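You operate a simulated robot arm through the tools that you are given. There is no shell and no other tool.

Carry out the task below with a simulated robot arm. There is one attempt and no reset: what you move stays moved.

## Task
Run the pump, set 120 bar on the red gauge, then switch off.
Fine: the gauge sits on the red outlet; leave the red valve open.
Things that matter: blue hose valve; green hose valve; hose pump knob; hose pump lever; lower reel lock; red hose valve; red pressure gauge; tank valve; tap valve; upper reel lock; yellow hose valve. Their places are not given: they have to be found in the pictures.

It is judged by the outcome, as a careful person would: the job done as asked, and still so three seconds after it is handed in. It fails if anything else is knocked over, pushed out of place, dropped, spilled or broken.

## Robot
A 6-joint arm with a two-finger parallel gripper, fixed in place. Base frame: the origin is at the foot of the arm, x ahead of it, y to its left, z up; the work surface is at about z = 0.88. Units: m, degrees, N and s.
With the tool pointing down near the work surface it reaches from about 0.26 to 0.68 m from the base axis. Its first joint turns from -166.0 to 166.0 degrees. Payload 1.57 kg.
Tool frame: the origin (TCP) lies between the finger pads and is the grasp point; the fingertips stand 0.03 m ahead of it; z points along the fingers, y is the line along which they close. Largest opening 0.11 m; finger width 0.024, thickness 0.012; the body of the gripper, 0.048 by 0.112 m, starts 0.078 m behind the TCP.
Orientation is told as [roll, pitch, yaw] about the base's x, y, z axes, in that order, counted from this pose: with the fingers straight down and closing along the base's y, the tool's x points along the base's -x, its y along +y and its z along -z.

## Interface
- The arm moves only by the tool arm_command. Its argument "deltas" is a list of rows, each an object (a shift or turn left out is 0, a gripper value left out holds the last) with "slide": the shift along the base's x, y, z in m, a list of three; "angular": the turn, a rotation vector about the base's x, y, z in degrees, a list of three. In form: [{"slide": [x, y, z], "angular": [wx, wy, wz]}, ...]. A call has 1 to 20 rows; each row shifts and turns the commanded pose from where the row before left it. "hand" is the opening in per cent of the stroke, from 0 (shut) to 100 (fully open), set as the call begins (left out, the last holds). Each row takes 0.2 s and may step no farther than 0.05 m and 8.6 degrees from the row before; otherwise, or with a gripper value out of range, the whole call is refused. A pose out of reach is approached as far as the arm can. The call stops where the force on the tool passes 70 N (or 10 N more than at its start, if that is more) or the arm is blocked; 0.2 s more then pass. Each finger travels about 0.108 m/s and halts on what it meets, pressing with about 43 N; the grip force reading is that of the motor and also rises with nothing between the fingers. The clock runs only during rows and for 0.2 s after the last one: add rows that do not move to give the fingers time. It gives the time, the measured TCP pose, the force on the tool (base axes), the opening and the grip force at its end, in the units of the frame above (readings bear some noise), with the torque about the TCP (base axes, N m) and any sound that the robot's microphone picked up, and new pictures: "pictures" is both (left out), scene, wrist or none.
- Cameras (640 x 400 px; columns grow to the right, rows downward): "scene" is fixed at [0.0505, 0.5013, 1.491]; the picture's right is [-0.07, -1.00, 0.00], its down [-0.72, 0.05, -0.69] and it looks along [0.69, -0.05, -0.72] (base axes); focal length 230 px, centre (320, 200). "wrist" rides on the gripper at [0.07, 0.016, -0.141] in the tool frame; the picture's right is [-0.23, 0.97, 0.00], its down [-0.86, -0.20, -0.48] and it looks along [-0.47, -0.11, 0.88] (tool axes); focal length 222 px, centre (320, 200).
- raise_lower(by): slides the trunk up (or, below 0, down) by that many m; the arm rides with it, the base frame stays. It gives what a move gives, with no picture.
- pixel_to_xyz(camera, pixels): for up to 12 pixels [column, row] of the newest picture of that camera ("zoom" is the newest enlarged one), the place [x, y, z] in the base frame of the surface seen there, good to about 0.002 m. The clock stands still meanwhile.
- close_up(camera, box): a new picture of the part [left, top, right, bottom] of that camera's present view, enlarged. The clock stands still meanwhile.
- close_job(): hands the job in; it is judged then, once.

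Unless the task says otherwise, let go and move clear before handing in.

The tools are called after "Call:" as name(argument=value, ...) on one line, values as JSON. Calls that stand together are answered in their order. arm_command: Moves the arm, as the interface text tells. Its arguments: {"type":"object","properties":{"deltas":{"type":"array","items":{"type":"object","properties":{"slide":{"type":"array","items":{"type":"number"}},"angular":{"type":"array","items":{"type":"number"}}}}},"hand":{"type":"number"},"pictures":{"type":"string","enum":["both","scene","wrist","none"]}},"required":["deltas"]} The other tools are called the same way: raise_lower (by) slides the trunk up or down; pixel_to_xyz (camera, pixels) gives the place of the surface under pixels of a picture; close_up (camera, box) takes an enlarged picture of a part of a camera's view; close_job () hands the job in.

At the start:

```text
time_s: 0.0
tcp_pos: [0.3903, 0.2769, 1.2415]
tcp_rot: [0.0, 0.0, -0.2]
force: [0.2, -1.5, 0.3]
wrist_torque: [-0.02, 0.01, 0.0]
finger_gap: 0.1101
finger_force: 0.0
trunk travel left (down, up): [-0.3, 0.29]
```

scene: 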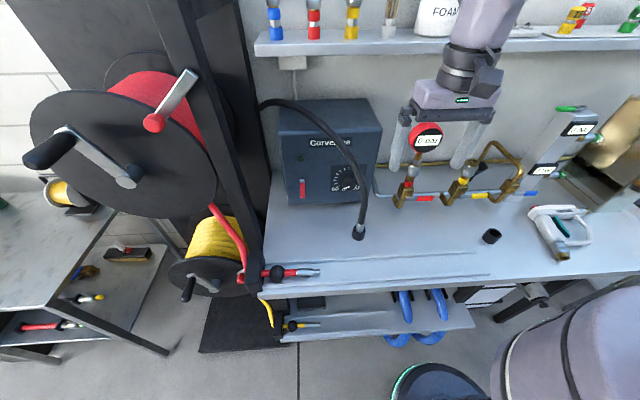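
wrist: 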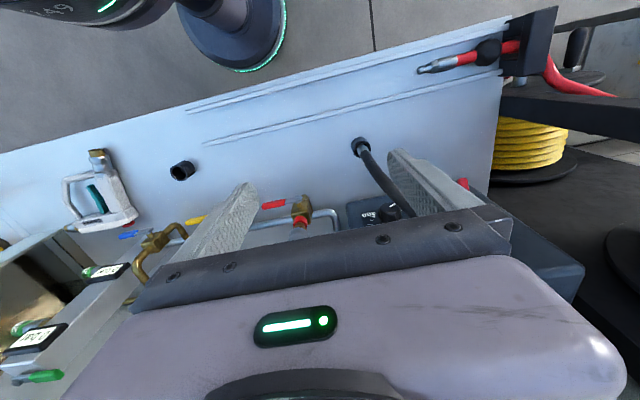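

The scene shows the pump box (about pixel 330,150) with a red lever at (302,187) and a knob at (345,178), and a red gauge near (427,137). I'll take close-ups to see the details.

Call:
close_up(camera="scene", box=[260, 80, 400, 250])

Call:
close_up(camera="scene", box=[370, 90, 640, 260])

Call:
close_up(camera="wrist", box=[220, 100, 540, 300])

```text
2.35 times, centred on (330, 165) of scene
```

zoom: 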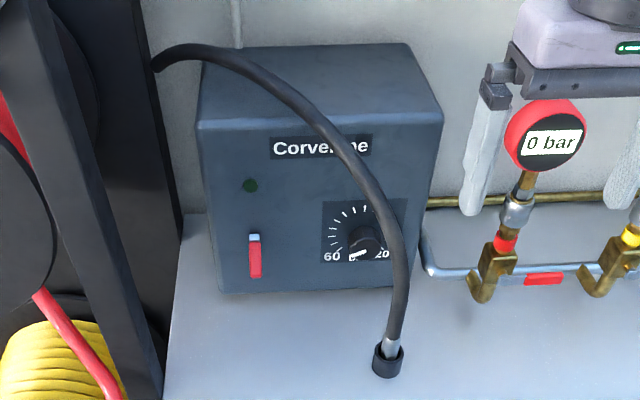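

```text
2.35 times, centred on (505, 175) of scene
```

zoom: 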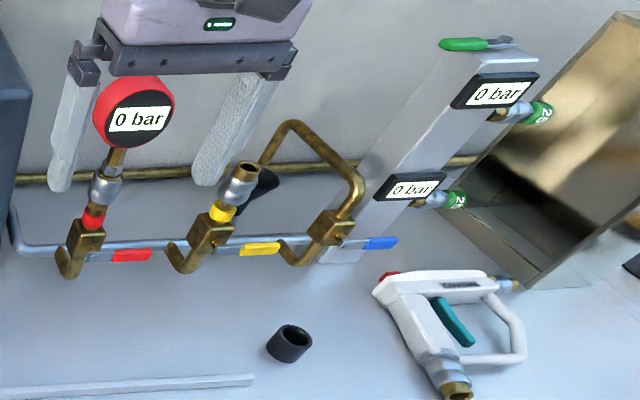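

```text
2.00 times, centred on (380, 200) of wrist
```

zoom: 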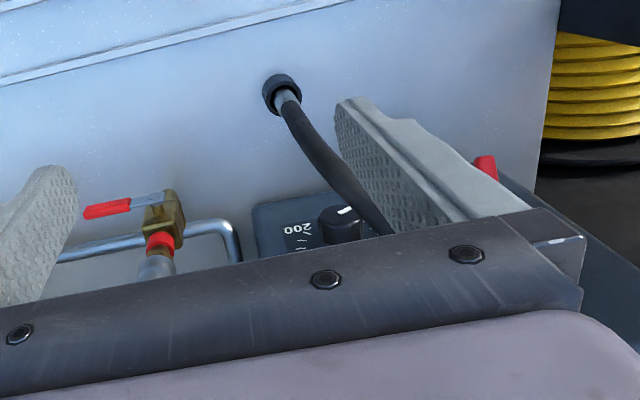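

The pump front has a red lever switch, a lamp and a knob with a dial (from around 60 to 200), with a black hose draped in front of it. I'll measure the key points in 3D.

Call:
pixel_to_xyz(camera="scene", pixels=[[302, 182], [302, 189], [303, 197], [345, 184], [340, 187], [355, 190], [358, 232], [345, 145], [427, 141], [405, 197], [424, 198], [299, 157]])

Call:
close_up(camera="scene", box=[290, 130, 390, 210])

Call:
close_up(camera="scene", box=[370, 120, 470, 220])

```text
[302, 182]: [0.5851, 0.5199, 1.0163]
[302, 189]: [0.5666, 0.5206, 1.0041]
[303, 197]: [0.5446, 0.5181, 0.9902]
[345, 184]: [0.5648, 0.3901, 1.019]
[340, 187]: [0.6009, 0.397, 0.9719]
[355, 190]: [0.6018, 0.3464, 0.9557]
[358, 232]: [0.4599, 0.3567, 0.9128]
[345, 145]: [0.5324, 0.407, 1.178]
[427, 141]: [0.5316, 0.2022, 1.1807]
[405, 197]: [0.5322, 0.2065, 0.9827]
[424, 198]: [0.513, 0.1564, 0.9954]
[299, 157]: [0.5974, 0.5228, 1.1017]
```

```text
5.00 times, centred on (340, 170) of scene
```

zoom: 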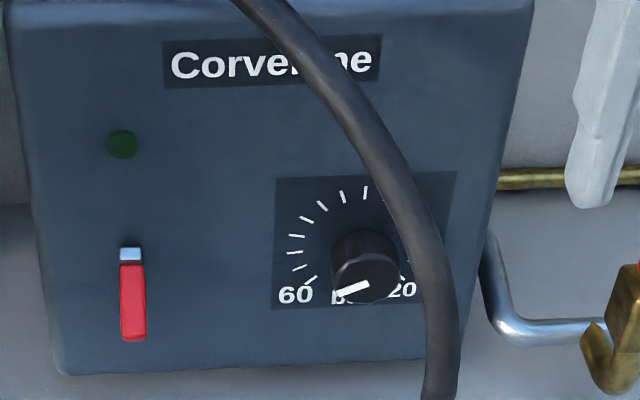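

```text
4.00 times, centred on (420, 170) of scene
```

zoom: 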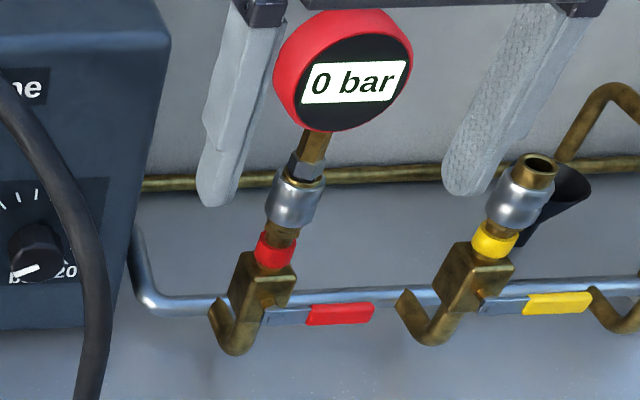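

The lever at about (302,190) hangs down from the panel, the knob is at about (345,185) with the hose in front of it, and the red valve handle lies along -y. I'll look at the other valves before moving anything.

Call:
close_up(camera="scene", box=[440, 140, 560, 220])

Call:
close_up(camera="scene", box=[520, 90, 640, 210])

Call:
close_up(camera="scene", box=[0, 160, 320, 360])

Call:
close_up(camera="scene", box=[240, 0, 640, 140])

Call:
close_up(camera="wrist", box=[0, 130, 340, 340])

```text
5.00 times, centred on (500, 180) of scene
```

zoom: 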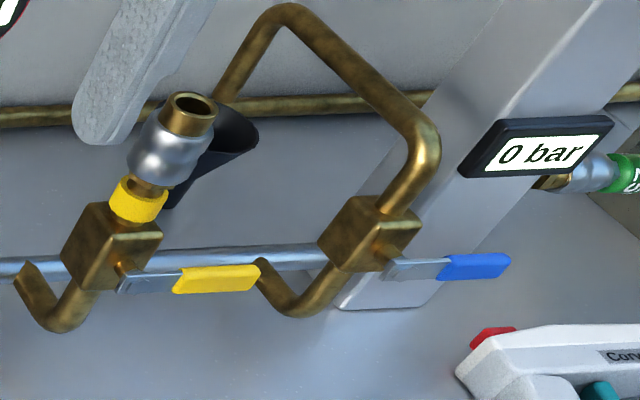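

```text
3.33 times, centred on (580, 150) of scene
```

zoom: 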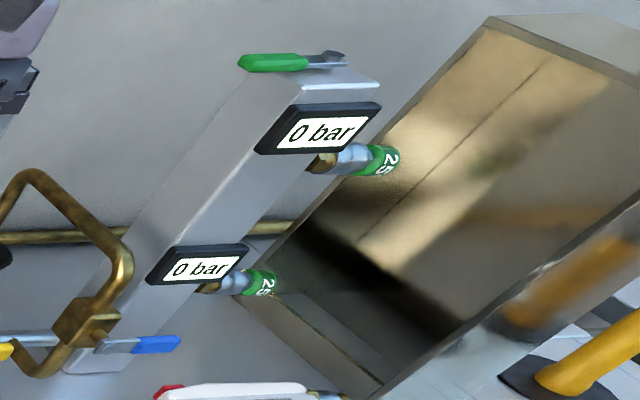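

```text
2.00 times, centred on (160, 260) of scene
```

zoom: 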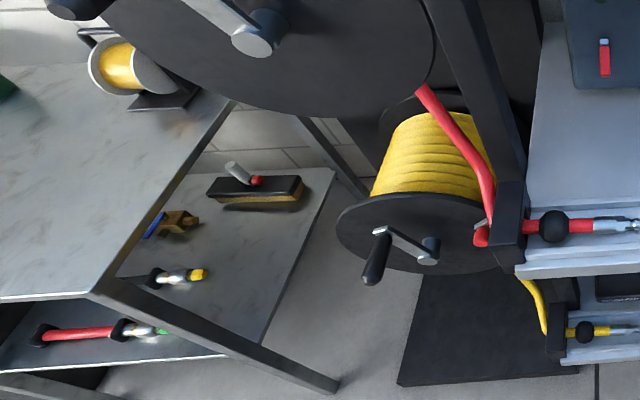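

```text
1.60 times, centred on (440, 70) of scene
```

zoom: 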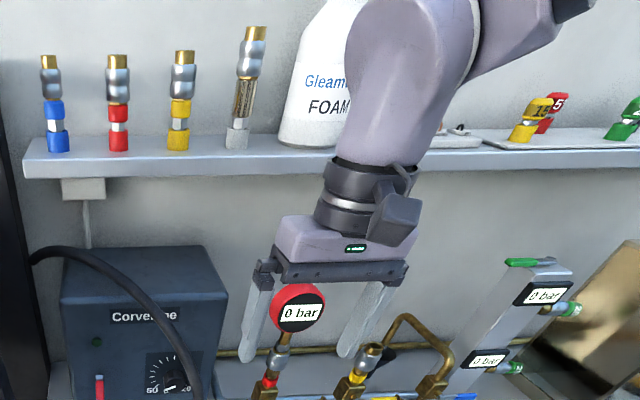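

```text
1.88 times, centred on (170, 235) of wrist
```

zoom: 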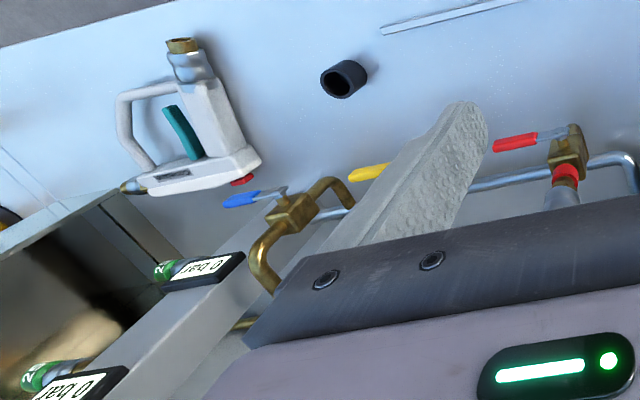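

All three hose-valve handles lie across their vertical flow paths, so they look closed. I'll map the hose, knob and lever precisely before moving.

Call:
close_up(camera="scene", box=[325, 160, 375, 210])

Call:
pixel_to_xyz(camera="scene", pixels=[[262, 104], [280, 101], [300, 107], [320, 118], [335, 130], [350, 155], [358, 170], [363, 188], [363, 200], [361, 215], [360, 225], [358, 240]])

Call:
pixel_to_xyz(camera="scene", pixels=[[341, 186], [346, 184], [350, 182], [345, 180], [348, 187], [338, 182], [342, 178], [347, 177], [336, 192], [320, 170], [283, 190], [370, 160]])

```text
8.00 times, centred on (350, 185) of scene
```

zoom: 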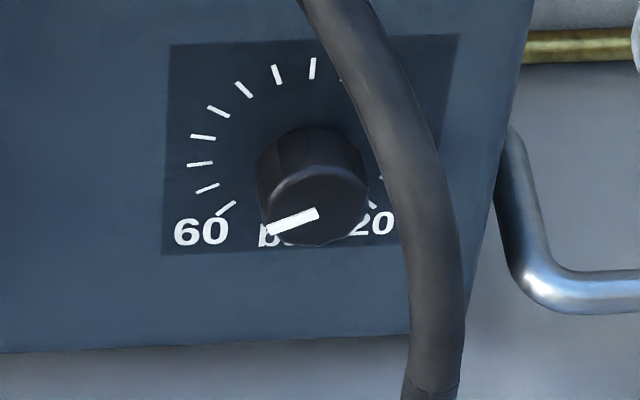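

```text
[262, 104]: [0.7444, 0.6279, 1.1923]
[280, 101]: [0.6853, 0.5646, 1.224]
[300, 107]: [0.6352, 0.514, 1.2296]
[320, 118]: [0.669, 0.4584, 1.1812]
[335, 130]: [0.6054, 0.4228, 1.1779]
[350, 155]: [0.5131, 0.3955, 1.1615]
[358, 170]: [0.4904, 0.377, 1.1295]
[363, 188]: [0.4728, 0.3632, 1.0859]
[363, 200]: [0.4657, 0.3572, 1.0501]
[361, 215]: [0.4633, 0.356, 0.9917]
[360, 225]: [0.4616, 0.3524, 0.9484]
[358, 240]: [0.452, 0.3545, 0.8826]
```

```text
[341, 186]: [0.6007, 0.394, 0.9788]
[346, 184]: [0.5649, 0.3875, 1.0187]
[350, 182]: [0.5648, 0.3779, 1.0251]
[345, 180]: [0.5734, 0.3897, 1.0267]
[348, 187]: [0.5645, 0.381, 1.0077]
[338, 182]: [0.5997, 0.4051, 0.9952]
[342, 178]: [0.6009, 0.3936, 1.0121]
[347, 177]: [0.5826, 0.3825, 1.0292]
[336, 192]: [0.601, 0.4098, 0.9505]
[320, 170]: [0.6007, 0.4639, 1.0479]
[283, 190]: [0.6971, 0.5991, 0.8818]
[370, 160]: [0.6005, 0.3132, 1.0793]
```

The hose hangs just to the right of and in front of the knob (axis near y≈0.35, x≈0.47), while the knob face is at x≈0.565 around y≈0.38, z≈1.01. I'll measure the dial ticks, red valve and lever more closely.

Call:
pixel_to_xyz(camera="zoom", pixels=[[225, 208], [207, 188], [200, 164], [203, 138], [218, 111], [243, 90], [277, 75], [312, 68], [270, 230], [315, 213], [318, 172], [318, 243]])

Call:
close_up(camera="scene", box=[385, 170, 445, 220])

```text
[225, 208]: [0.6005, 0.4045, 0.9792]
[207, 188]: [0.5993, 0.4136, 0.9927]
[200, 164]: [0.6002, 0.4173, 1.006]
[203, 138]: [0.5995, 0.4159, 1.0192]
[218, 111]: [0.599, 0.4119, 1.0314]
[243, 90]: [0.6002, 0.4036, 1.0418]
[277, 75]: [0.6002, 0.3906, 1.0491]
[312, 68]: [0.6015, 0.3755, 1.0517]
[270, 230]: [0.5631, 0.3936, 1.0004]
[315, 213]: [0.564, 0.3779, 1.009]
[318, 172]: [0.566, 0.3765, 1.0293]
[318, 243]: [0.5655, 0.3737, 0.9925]
```

```text
8.00 times, centred on (415, 195) of scene
```

zoom: 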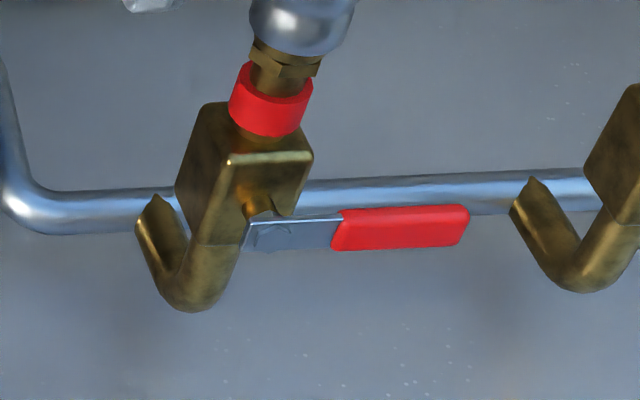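

The dial has 15 ticks (60–200 bar) centred near y=0.3755, z=1.012, and the pointer sits about 122° left of top; 120 bar is the 7th tick at about 19° left of top. Now the red handle coordinates.

Call:
pixel_to_xyz(camera="zoom", pixels=[[262, 218], [270, 236], [250, 240], [340, 232], [400, 216], [400, 232], [462, 212], [462, 240], [240, 190], [200, 290], [155, 215], [270, 110]])

Call:
close_up(camera="scene", box=[290, 170, 320, 205])

```text
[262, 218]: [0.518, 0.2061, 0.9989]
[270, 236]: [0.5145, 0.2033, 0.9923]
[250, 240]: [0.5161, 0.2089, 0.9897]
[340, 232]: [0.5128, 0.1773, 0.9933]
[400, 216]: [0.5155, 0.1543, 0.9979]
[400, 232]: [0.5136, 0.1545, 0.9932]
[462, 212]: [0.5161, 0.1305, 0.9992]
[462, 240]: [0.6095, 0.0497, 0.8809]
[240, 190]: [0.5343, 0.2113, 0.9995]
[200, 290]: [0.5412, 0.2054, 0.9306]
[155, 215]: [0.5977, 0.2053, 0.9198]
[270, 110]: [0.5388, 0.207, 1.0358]
```

```text
11.43 times, centred on (305, 188) of scene
```

zoom: 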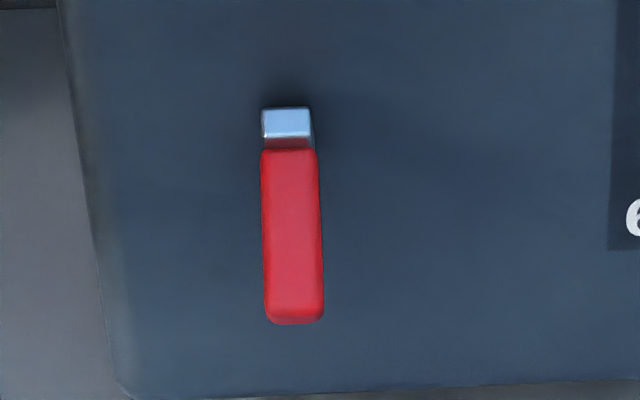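

The red handle pivots near (0.52, 0.206, 0.993) and its red tip reaches y≈0.13; the inlet elbow enters the valve from below, so flow is vertical and the handle lying across it means closed. I'll close the hand, back off and pitch the tool forward to inspect the valve with the wrist camera.

Call:
arm_command(deltas=[{"slide": [-0.01, -0.02, 0]}, {"slide": [-0.01, -0.02, -0.01], "angular": [0, -7.5, 0]}, {"slide": [-0.01, -0.02, -0.02], "angular": [0, -7.5, 0]}, {"slide": [0, -0.02, -0.02], "angular": [0, -7.5, 0]}, {"slide": [0, -0.02, -0.02], "angular": [0, -7.5, 0]}, {"slide": [0, -0.02, -0.02], "angular": [0, -7.5, 0]}, {"slide": [0, -0.01, -0.02], "angular": [0, -7.5, 0]}, {}], hand=0, pictures="both")

```text
time_s: 1.8
tcp_pos: [0.3927, 0.1766, 1.1324]
tcp_rot: [0.0, -44.9, -0.2]
force: [0.6, 0.1, -0.1]
wrist_torque: [-0.01, 0.0, -0.01]
finger_gap: 0.0
finger_force: 21.3
out of reach, approached as far as the arm can: row 6, 7
trunk travel left (down, up): [-0.3, 0.29]
```

scene: 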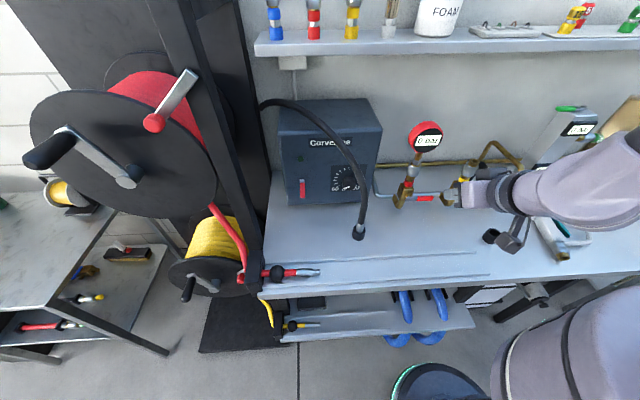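
wrist: 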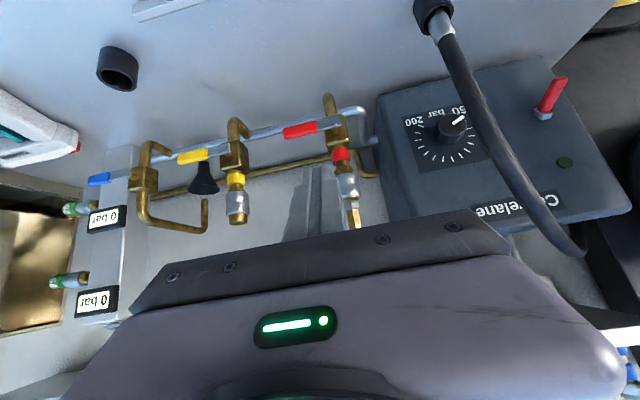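

The wrist view now shows the three valves (red handle at (300,130)) and the pump. Zooming in on the valves and the knob.

Call:
close_up(camera="wrist", box=[240, 80, 400, 230])

Call:
close_up(camera="wrist", box=[380, 60, 620, 210])

Call:
close_up(camera="wrist", box=[60, 100, 300, 250])

Call:
close_up(camera="scene", box=[380, 110, 540, 210])

```text
2.67 times, centred on (320, 155) of wrist
```

zoom: 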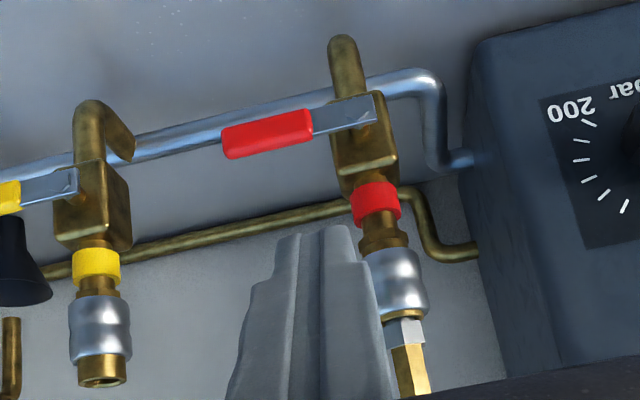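

```text
2.67 times, centred on (500, 135) of wrist
```

zoom: 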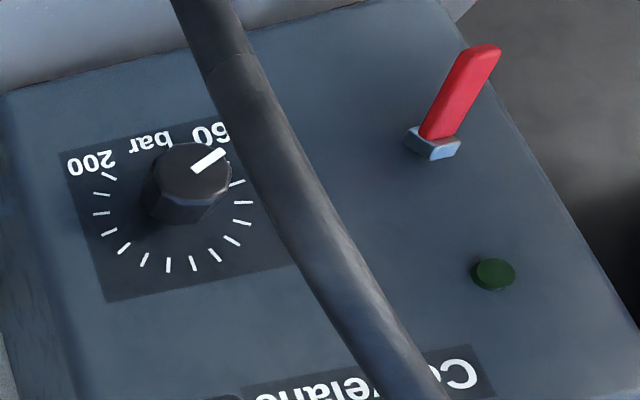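

```text
2.67 times, centred on (180, 175) of wrist
```

zoom: 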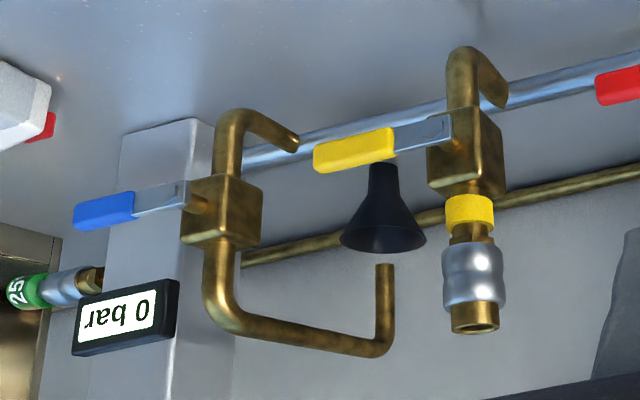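

```text
4.00 times, centred on (460, 160) of scene
```

zoom: 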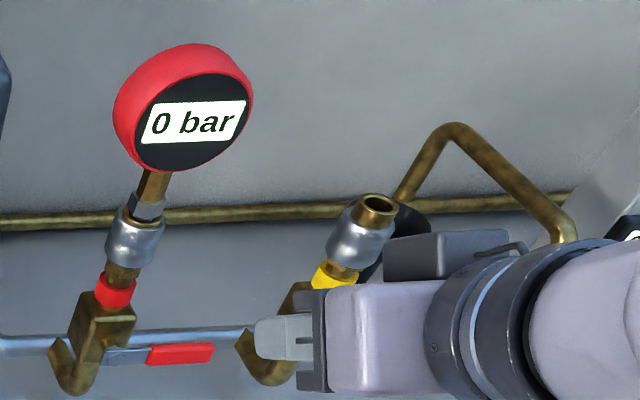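

All three handles lie across the flow (closed); blue drains to a funnel, yellow has an open outlet, so those must stay shut. I'll move the closed fingers toward a point in front of the red handle and check how the commanded pose behaves after the out-of-reach note.

Call:
arm_command(deltas=[{"slide": [0.03, 0, -0.03]}, {"slide": [0.02, 0, -0.04]}, {}], hand=0, pictures="none")

```text
time_s: 2.6
tcp_pos: [0.4419, 0.177, 1.0661]
tcp_rot: [0.2, -45.0, -0.1]
force: [0.2, -0.5, 0.5]
wrist_torque: [-0.01, -0.03, 0.01]
finger_gap: 0.0001
finger_force: 21.4
trunk travel left (down, up): [-0.3, 0.29]
```

The deltas apply from the reached pose (now 0.442, 0.177, 1.066). Next I'll lower in front of the handle and take pictures before sliding under it.

Call:
arm_command(deltas=[{"slide": [0.0, -0.021, -0.03]}, {"slide": [0.0, 0, -0.035]}, {"slide": [0.0, 0, -0.036]}, {}], hand=0, pictures="both")

```text
time_s: 3.6
tcp_pos: [0.4459, 0.1735, 0.9725]
tcp_rot: [-0.4, -44.9, -0.1]
force: [0.0, -0.1, 0.0]
wrist_torque: [0.03, 0.0, 0.01]
finger_gap: 0.0
finger_force: 21.3
out of reach, approached as far as the arm can: row 2, 3
trunk travel left (down, up): [-0.3, 0.29]
```

scene: 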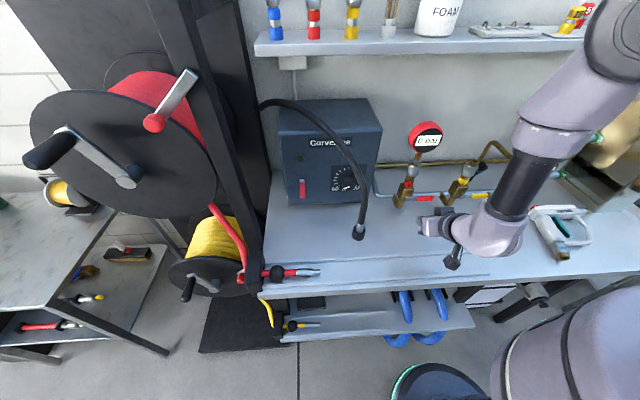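
wrist: 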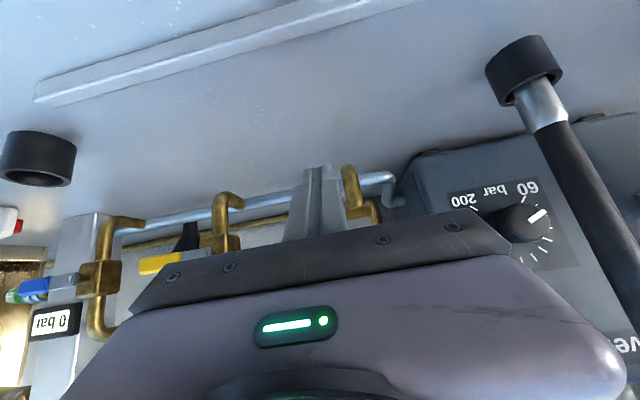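

Two rows were limited by the inner reach. I'll check where the arm's shoulder is, to see whether raising the trunk helps.

Call:
pixel_to_xyz(camera="scene", pixels=[[580, 330], [620, 300], [540, 350], [610, 40], [540, 130], [520, 190], [490, 240], [455, 258], [425, 222], [625, 90]])

Call:
close_up(camera="scene", box=[380, 0, 640, 280])

```text
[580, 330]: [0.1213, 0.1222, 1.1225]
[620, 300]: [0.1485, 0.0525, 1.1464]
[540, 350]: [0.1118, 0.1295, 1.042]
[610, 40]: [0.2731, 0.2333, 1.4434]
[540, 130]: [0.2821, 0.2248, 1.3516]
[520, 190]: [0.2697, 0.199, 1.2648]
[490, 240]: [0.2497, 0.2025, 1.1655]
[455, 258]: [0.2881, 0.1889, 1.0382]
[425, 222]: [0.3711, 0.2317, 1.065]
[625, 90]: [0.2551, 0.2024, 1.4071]
```

```text
1.43 times, centred on (510, 140) of scene
```

zoom: 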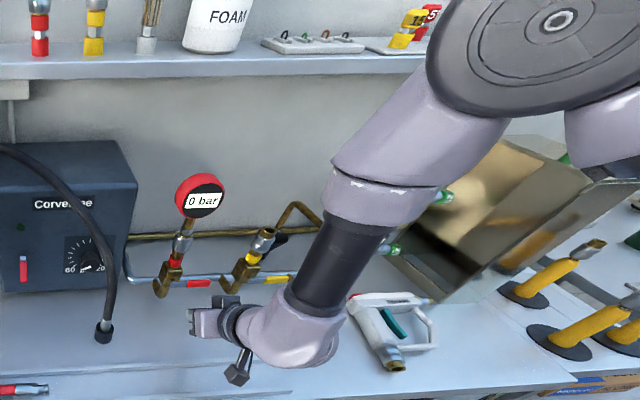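

The shoulder is around z≈1.12, so with the wrist near the same height and close in, the arm is folded to its limit. Raising the trunk by 0.15 m gives more room; the fingers rise clear in front of the gauge (tips at x≈0.48).

Call:
raise_lower(by=0.15)

```text
time_s: 5.3
tcp_pos: [0.4461, 0.1734, 1.1219]
tcp_rot: [-0.4, -44.8, -0.2]
force: [-0.6, -0.5, -0.4]
wrist_torque: [0.03, 0.01, -0.02]
finger_gap: 0.0
finger_force: 21.1
trunk travel left (down, up): [-0.45, 0.14]
```

TCP is now at z=1.122. I'll lower in front of the handle again with a bit more forward pitch.

Call:
arm_command(deltas=[{"slide": [-0.008, -0.017, -0.03]}, {"slide": [-0.008, 0, -0.03], "angular": [0, -5, 0]}, {"slide": [0, 0, -0.03], "angular": [0, -5, 0]}, {"slide": [0, 0, -0.03], "angular": [0, -5, 0]}, {"slide": [0, 0, -0.03]}, {}], hand=0, pictures="both")

```text
time_s: 6.8
tcp_pos: [0.4275, 0.1936, 0.9799]
tcp_rot: [-0.8, -59.9, -0.1]
force: [0.1, 0.5, -0.3]
wrist_torque: [-0.03, 0.04, 0.01]
finger_gap: 0.0001
finger_force: 21.5
out of reach, approached as far as the arm can: row 1, 2, 3
trunk travel left (down, up): [-0.45, 0.14]
```

scene: 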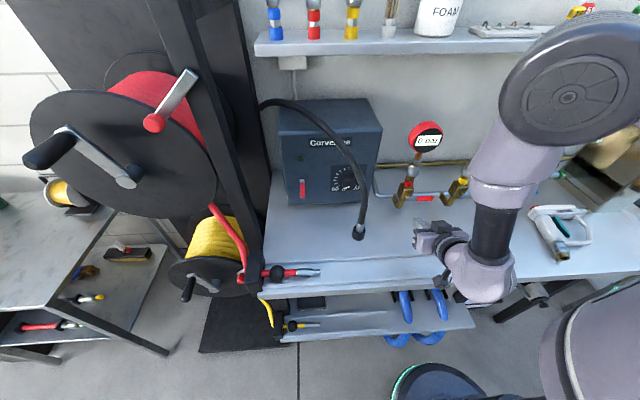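
wrist: 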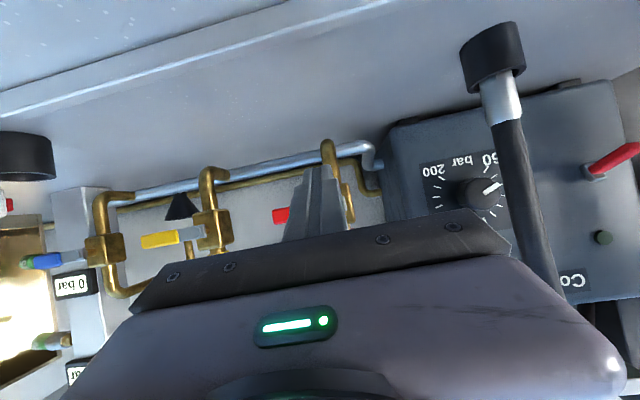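

The arm slid to y=0.194 because of the reach limit at the higher position; the last rows were fine. I'll try shifting to y≈0.155 at this lower height, still in front of the handle.

Call:
arm_command(deltas=[{"slide": [0.005, -0.02, -0.008]}, {"slide": [0, -0.018, -0.007]}, {}], hand=0, pictures="wrist")

```text
time_s: 7.5
tcp_pos: [0.4198, 0.1897, 0.9589]
tcp_rot: [-0.8, -59.8, -0.1]
force: [-0.1, 0.0, -0.1]
wrist_torque: [-0.02, 0.0, 0.01]
finger_gap: 0.0
finger_force: 21.4
out of reach, approached as far as the arm can: row 1, 2
trunk travel left (down, up): [-0.45, 0.14]
```

wrist: 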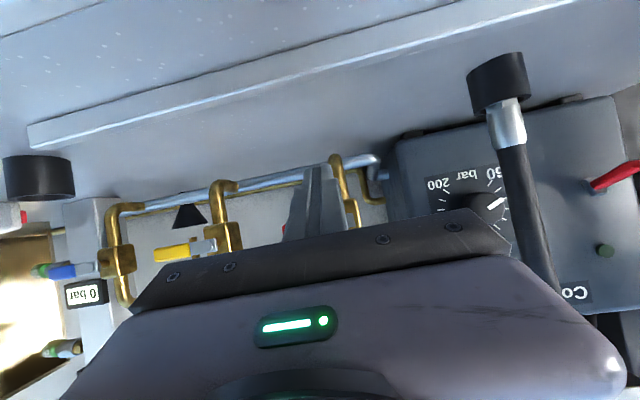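

Still limited at this tilt because the wrist is too close to the shoulder. I'll raise the trunk the remaining 0.14 m, which moves the shoulder further above the wrist.

Call:
raise_lower(by=0.14)

Call:
arm_command(deltas=[{"slide": [0.01, -0.018, -0.03]}, {"slide": [0.01, -0.018, -0.03]}, {"slide": [0, 0, -0.03]}, {"slide": [0, 0, -0.03]}, {}], hand=0, pictures="both")

```text
time_s: 9.2
tcp_pos: [0.4194, 0.189, 1.099]
tcp_rot: [-0.9, -59.9, -0.1]
force: [-0.1, 0.0, -0.4]
wrist_torque: [-0.03, 0.0, -0.01]
finger_gap: 0.0
finger_force: 22.0
trunk travel left (down, up): [-0.59, 0.0]
```

```text
time_s: 10.4
tcp_pos: [0.4325, 0.1797, 0.9725]
tcp_rot: [-0.9, -59.9, -0.1]
force: [-0.4, -0.3, 0.5]
wrist_torque: [0.03, 0.01, 0.0]
finger_gap: 0.0
finger_force: 21.0
out of reach, approached as far as the arm can: row 1, 2
trunk travel left (down, up): [-0.59, 0.0]
```

scene: 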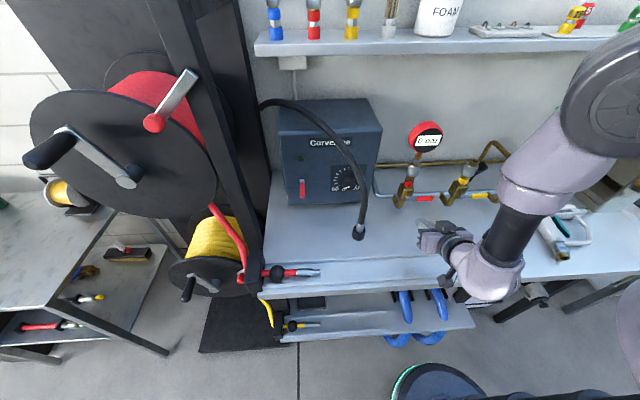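
wrist: 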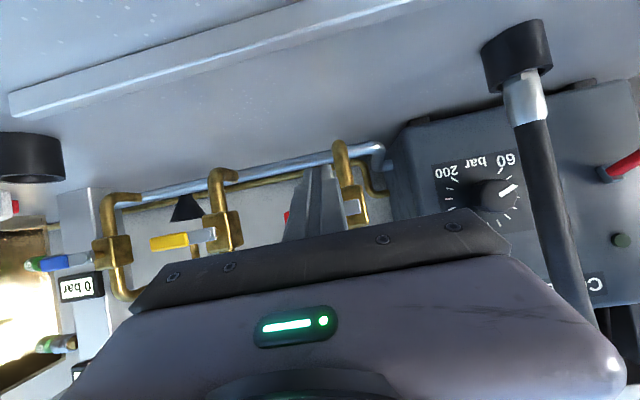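

The limit is now a horizontal one (wrist too near the base axis), so a less horizontal tool helps. I'll pitch back to 45° and shift to x≈0.46, y≈0.156, still in front of the handle.

Call:
arm_command(deltas=[{"slide": [0.01, 0, 0], "angular": [0, 7.5, 0]}, {"slide": [0.01, -0.01, 0], "angular": [0, 7.5, 0]}, {"slide": [0.005, -0.014, -0.007]}, {}], hand=0, pictures="wrist")

```text
time_s: 11.4
tcp_pos: [0.4567, 0.1667, 0.9653]
tcp_rot: [-1.4, -44.8, -0.1]
force: [0.1, -0.6, -0.4]
wrist_torque: [-0.05, 0.02, 0.0]
finger_gap: 0.0001
finger_force: 21.6
out of reach, approached as far as the arm can: row 3
trunk travel left (down, up): [-0.59, 0.0]
```

wrist: 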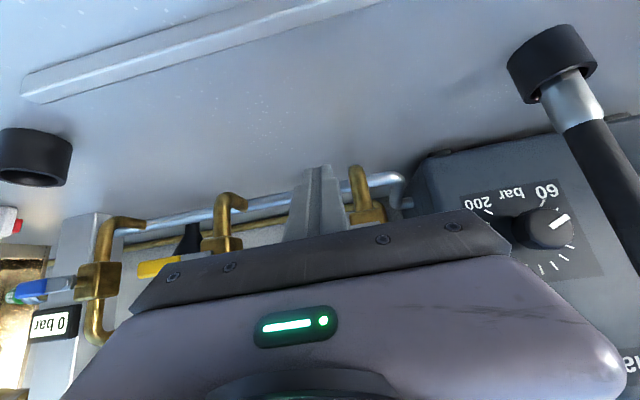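

Here the fingers are at y=0.167, which still lies under the red handle (about 4 cm from its pivot), clear of the valve body. I'll slide forward under the handle with the tip below it.

Call:
arm_command(deltas=[{"slide": [0.02, 0, 0]}, {"slide": [0.02, -0.006, 0]}, {"slide": [0.008, -0.006, 0]}, {}], hand=0, pictures="both")

```text
time_s: 12.4
tcp_pos: [0.5051, 0.1585, 0.9637]
tcp_rot: [-1.4, -45.0, -0.1]
force: [0.3, 0.0, 0.1]
wrist_torque: [0.0, -0.02, 0.0]
finger_gap: 0.0
finger_force: 21.1
trunk travel left (down, up): [-0.59, 0.0]
```

scene: 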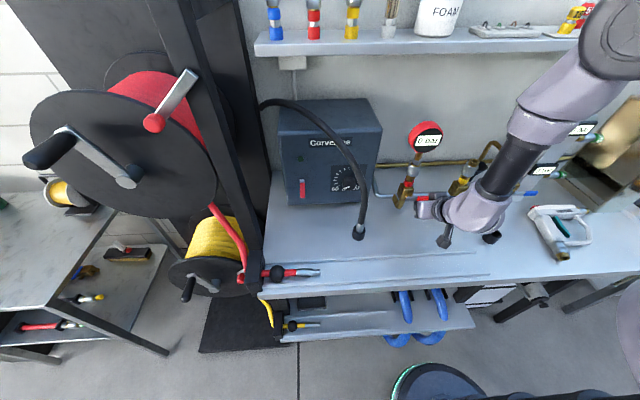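
wrist: 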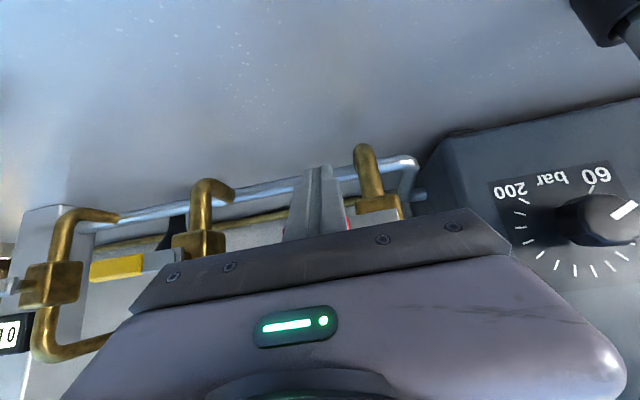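

The fingers are now under the handle without contact. Before lifting, I'll check that the wrist is well above the black cup at (490,237).

Call:
pixel_to_xyz(camera="scene", pixels=[[490, 238], [495, 241], [445, 240], [470, 220], [425, 207], [500, 200], [437, 205]])

Call:
close_up(camera="wrist", box=[260, 130, 440, 240])

Call:
close_up(camera="scene", box=[380, 160, 540, 260])

```text
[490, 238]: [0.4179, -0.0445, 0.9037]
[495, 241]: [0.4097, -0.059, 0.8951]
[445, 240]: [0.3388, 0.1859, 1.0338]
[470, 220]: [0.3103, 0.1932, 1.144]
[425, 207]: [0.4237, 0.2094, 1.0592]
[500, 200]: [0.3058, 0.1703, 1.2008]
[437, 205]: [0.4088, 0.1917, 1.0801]
```

```text
3.56 times, centred on (350, 185) of wrist
```

zoom: 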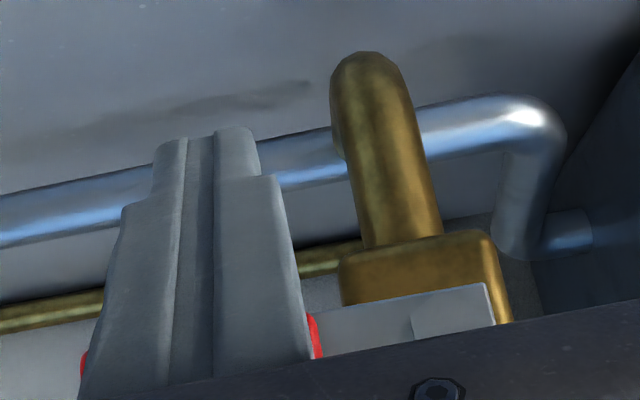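

```text
4.00 times, centred on (460, 210) of scene
```

zoom: 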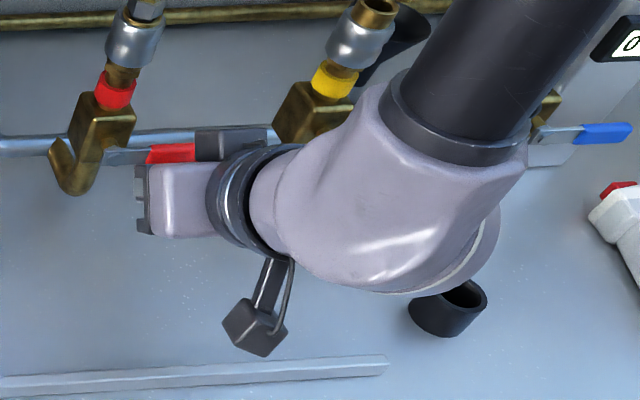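

The wrist is over 10 cm above the cup, all clear. I'll lift gently a couple of centimetres to see whether the red handle moves upward.

Call:
arm_command(deltas=[{"slide": [0, -0.002, 0.013]}, {"slide": [0, -0.003, 0.008]}, {"slide": [0, -0.002, 0.007]}, {}], hand=0, pictures="both")

```text
time_s: 13.1
tcp_pos: [0.4968, 0.1623, 0.9799]
tcp_rot: [-2.2, -43.4, 0.9]
force: [-3.9, 1.1, -8.6]
wrist_torque: [0.01, 0.11, 0.0]
finger_gap: 0.0
finger_force: 21.1
out of reach, approached as far as the arm can: row 1, 2, 3
trunk travel left (down, up): [-0.59, 0.0]
stopped in row 3: the force on the tool passed its limit at 88 N (the readings are from after the stop); the commanded pose is now the measured one
```

scene: 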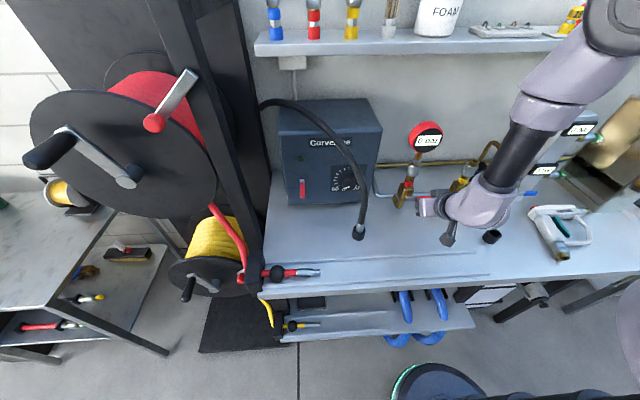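
wrist: 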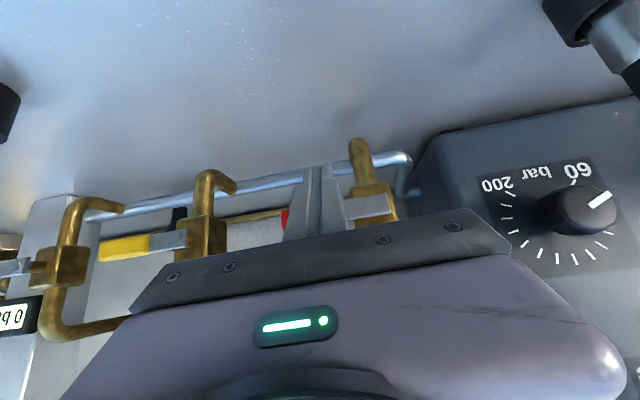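

The handle stood firm against an upward push (88 N at contact), so its stop is there and it must open downward. I'll retreat from under it and check it's unchanged.

Call:
arm_command(deltas=[{"slide": [0, 0, -0.012]}, {"slide": [-0.025, 0.004, 0]}, {"slide": [-0.02, 0.004, 0]}, {"slide": [0, 0.003, 0.03], "angular": [1, 5, -0.4]}, {"slide": [0, 0.003, 0.03], "angular": [1, 5, -0.4]}, {"slide": [0, 0.0, 0.03], "angular": [0, 4, 0]}, {}], hand=0, pictures="both")

```text
time_s: 14.7
tcp_pos: [0.4633, 0.1806, 1.0579]
tcp_rot: [-0.6, -29.5, -1.3]
force: [-0.5, 0.1, -0.7]
wrist_torque: [0.01, 0.0, 0.0]
finger_gap: 0.0
finger_force: 21.5
out of reach, approached as far as the arm can: row 5, 6
trunk travel left (down, up): [-0.59, 0.0]
```

scene: 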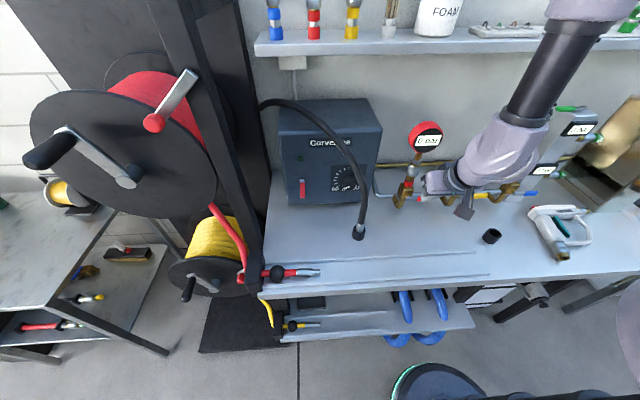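
wrist: 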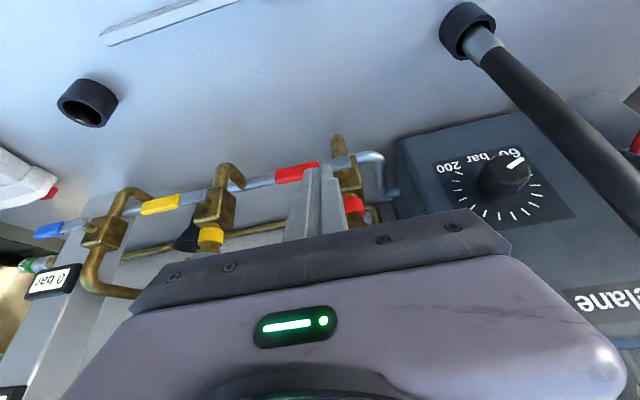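

The red handle at (296,172) in the wrist view still points along -y. I'll position the closed fingertips just above it, then press down gently.

Call:
arm_command(deltas=[{"slide": [0.018, -0.01, 0.005]}, {"slide": [0.02, -0.011, 0]}, {"slide": [0, 0, -0.015]}, {}], hand=0, pictures="wrist")

```text
time_s: 15.7
tcp_pos: [0.5014, 0.1594, 1.0483]
tcp_rot: [0.2, -29.5, -1.5]
force: [0.1, -0.4, -0.5]
wrist_torque: [0.05, -0.01, -0.02]
finger_gap: 0.0
finger_force: 21.9
trunk travel left (down, up): [-0.59, 0.0]
```

wrist: 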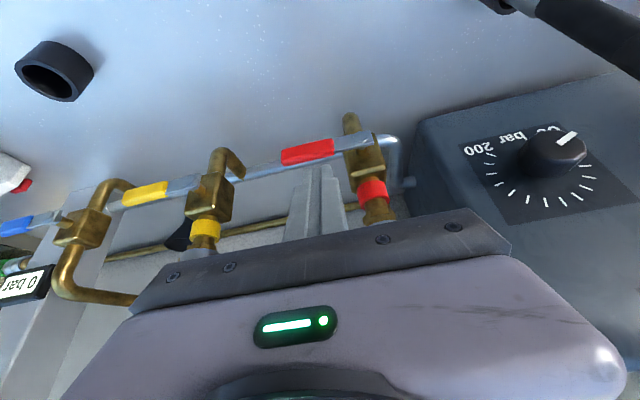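

The fingertips are just above the handle's red grip at (310,152). Now I'll press down along the opening arc in small steps.

Call:
arm_command(deltas=[{"slide": [0, -0.002, -0.012]}, {"slide": [0, -0.002, -0.01]}, {"slide": [0, -0.001, -0.008]}, {}], hand=0, pictures="wrist")

```text
time_s: 16.7
tcp_pos: [0.5, 0.1518, 1.0161]
tcp_rot: [0.3, -29.7, -1.6]
force: [-0.2, 0.1, 0.4]
wrist_torque: [0.01, 0.03, 0.04]
finger_gap: 0.0004
finger_force: 21.2
trunk travel left (down, up): [-0.59, 0.0]
```

wrist: 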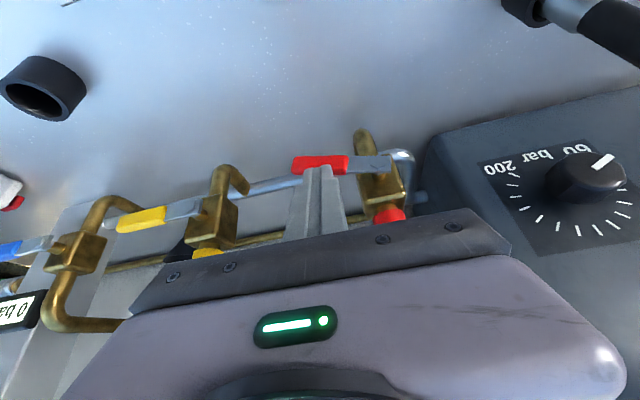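

The red handle has started turning down (it is now tilted relative to the yellow one) with almost no force. I'll continue the arc.

Call:
arm_command(deltas=[{"slide": [0, 0.002, -0.007]}, {"slide": [0, 0.003, -0.007]}, {"slide": [0, 0.005, -0.006]}, {"slide": [0, 0.005, -0.005]}, {}], hand=0, pictures="wrist")

```text
time_s: 17.9
tcp_pos: [0.5011, 0.1685, 0.9924]
tcp_rot: [0.1, -29.6, -1.6]
force: [-1.3, -2.5, -0.4]
wrist_torque: [-0.08, 0.1, -0.02]
finger_gap: 0.0
finger_force: 21.1
trunk travel left (down, up): [-0.59, 0.0]
```

wrist: 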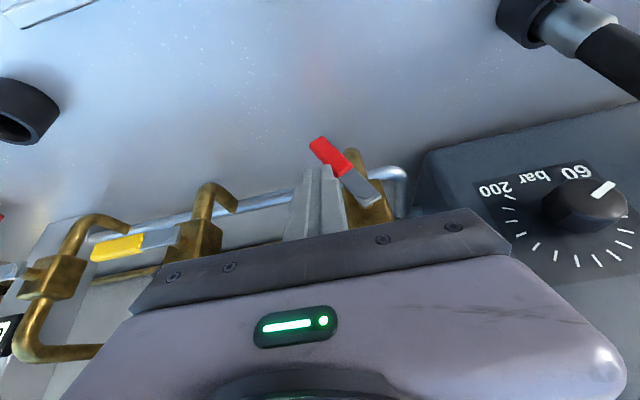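

The handle has swung to about 55–60° down. I'll carry on pushing it sideways (+y) and slightly down to the vertical.

Call:
arm_command(deltas=[{"slide": [0, 0.006, -0.005]}, {"slide": [0, 0.006, -0.004]}, {"slide": [0, 0.006, -0.003]}, {}], hand=0, pictures="both")

```text
time_s: 18.9
tcp_pos: [0.5, 0.1811, 0.982]
tcp_rot: [0.4, -29.6, -1.9]
force: [-1.4, -34.9, 14.1]
wrist_torque: [-0.58, -0.25, -0.53]
finger_gap: 0.0
finger_force: 21.4
trunk travel left (down, up): [-0.59, 0.0]
```

scene: 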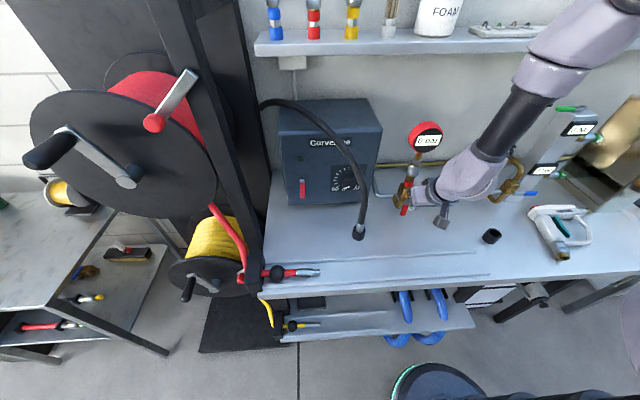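
wrist: 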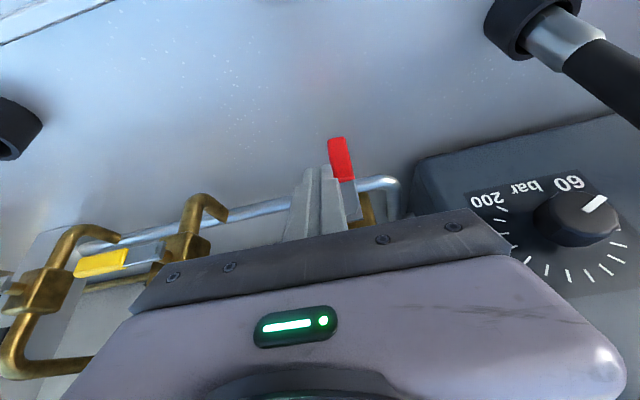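

The handle is nearly vertical now and the side force rose to 35 N, so it seems near its stop. Let me look closely.

Call:
close_up(camera="wrist", box=[260, 120, 440, 240])

Call:
close_up(camera="scene", box=[370, 160, 470, 240])

```text
3.33 times, centred on (350, 180) of wrist
```

zoom: 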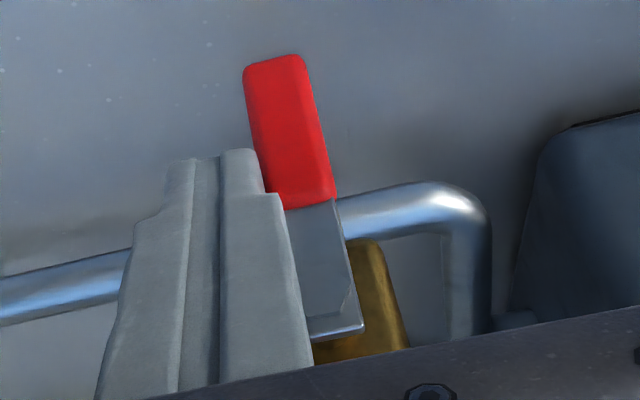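

```text
5.00 times, centred on (420, 200) of scene
```

zoom: 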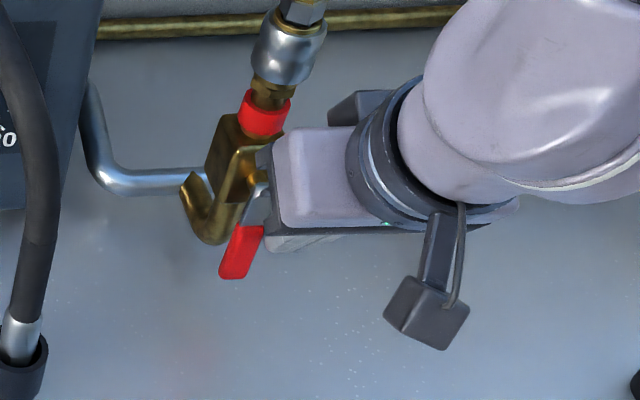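

The handle looks aligned with the valve axis. I'll move the fingers off it and measure its angle.

Call:
arm_command(deltas=[{"slide": [0, -0.012, 0]}, {"slide": [-0.02, -0.005, 0.02]}, {"slide": [-0.02, 0.01, 0.04]}, {"slide": [0, 0.01, 0.04]}, {}], hand=0, pictures="both")

Call:
close_up(camera="scene", box=[370, 160, 450, 230])

```text
time_s: 20.1
tcp_pos: [0.4617, 0.1919, 1.0781]
tcp_rot: [-0.5, -29.5, -1.2]
force: [-1.0, -0.2, -0.8]
wrist_torque: [0.02, -0.02, 0.0]
finger_gap: 0.0
finger_force: 21.3
trunk travel left (down, up): [-0.59, 0.0]
```

scene: 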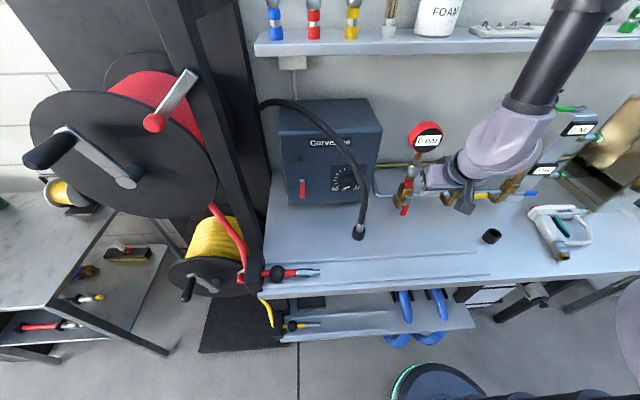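
wrist: 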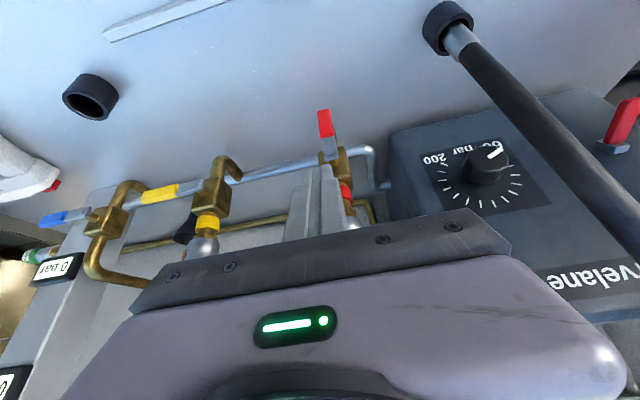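

```text
5.71 times, centred on (410, 195) of scene
```

zoom: 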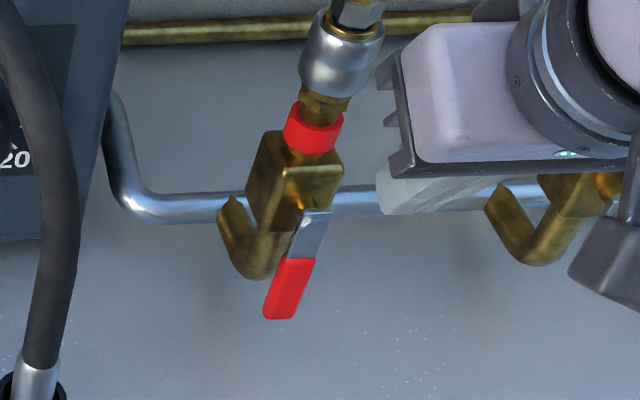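

Call:
pixel_to_xyz(camera="zoom", pixels=[[312, 222], [305, 240], [293, 270], [285, 295], [278, 314], [270, 310], [291, 316]])

Call:
pixel_to_xyz(camera="wrist", pixels=[[331, 152], [328, 140], [325, 128], [323, 115]])

```text
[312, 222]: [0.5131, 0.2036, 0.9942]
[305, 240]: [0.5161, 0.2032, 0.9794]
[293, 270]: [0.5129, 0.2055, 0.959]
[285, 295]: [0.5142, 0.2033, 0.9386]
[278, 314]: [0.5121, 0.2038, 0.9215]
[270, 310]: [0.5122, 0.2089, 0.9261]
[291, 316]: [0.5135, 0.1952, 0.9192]
```

```text
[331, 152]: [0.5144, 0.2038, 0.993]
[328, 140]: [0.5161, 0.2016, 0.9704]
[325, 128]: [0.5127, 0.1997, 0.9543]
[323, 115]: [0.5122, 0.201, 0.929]
```

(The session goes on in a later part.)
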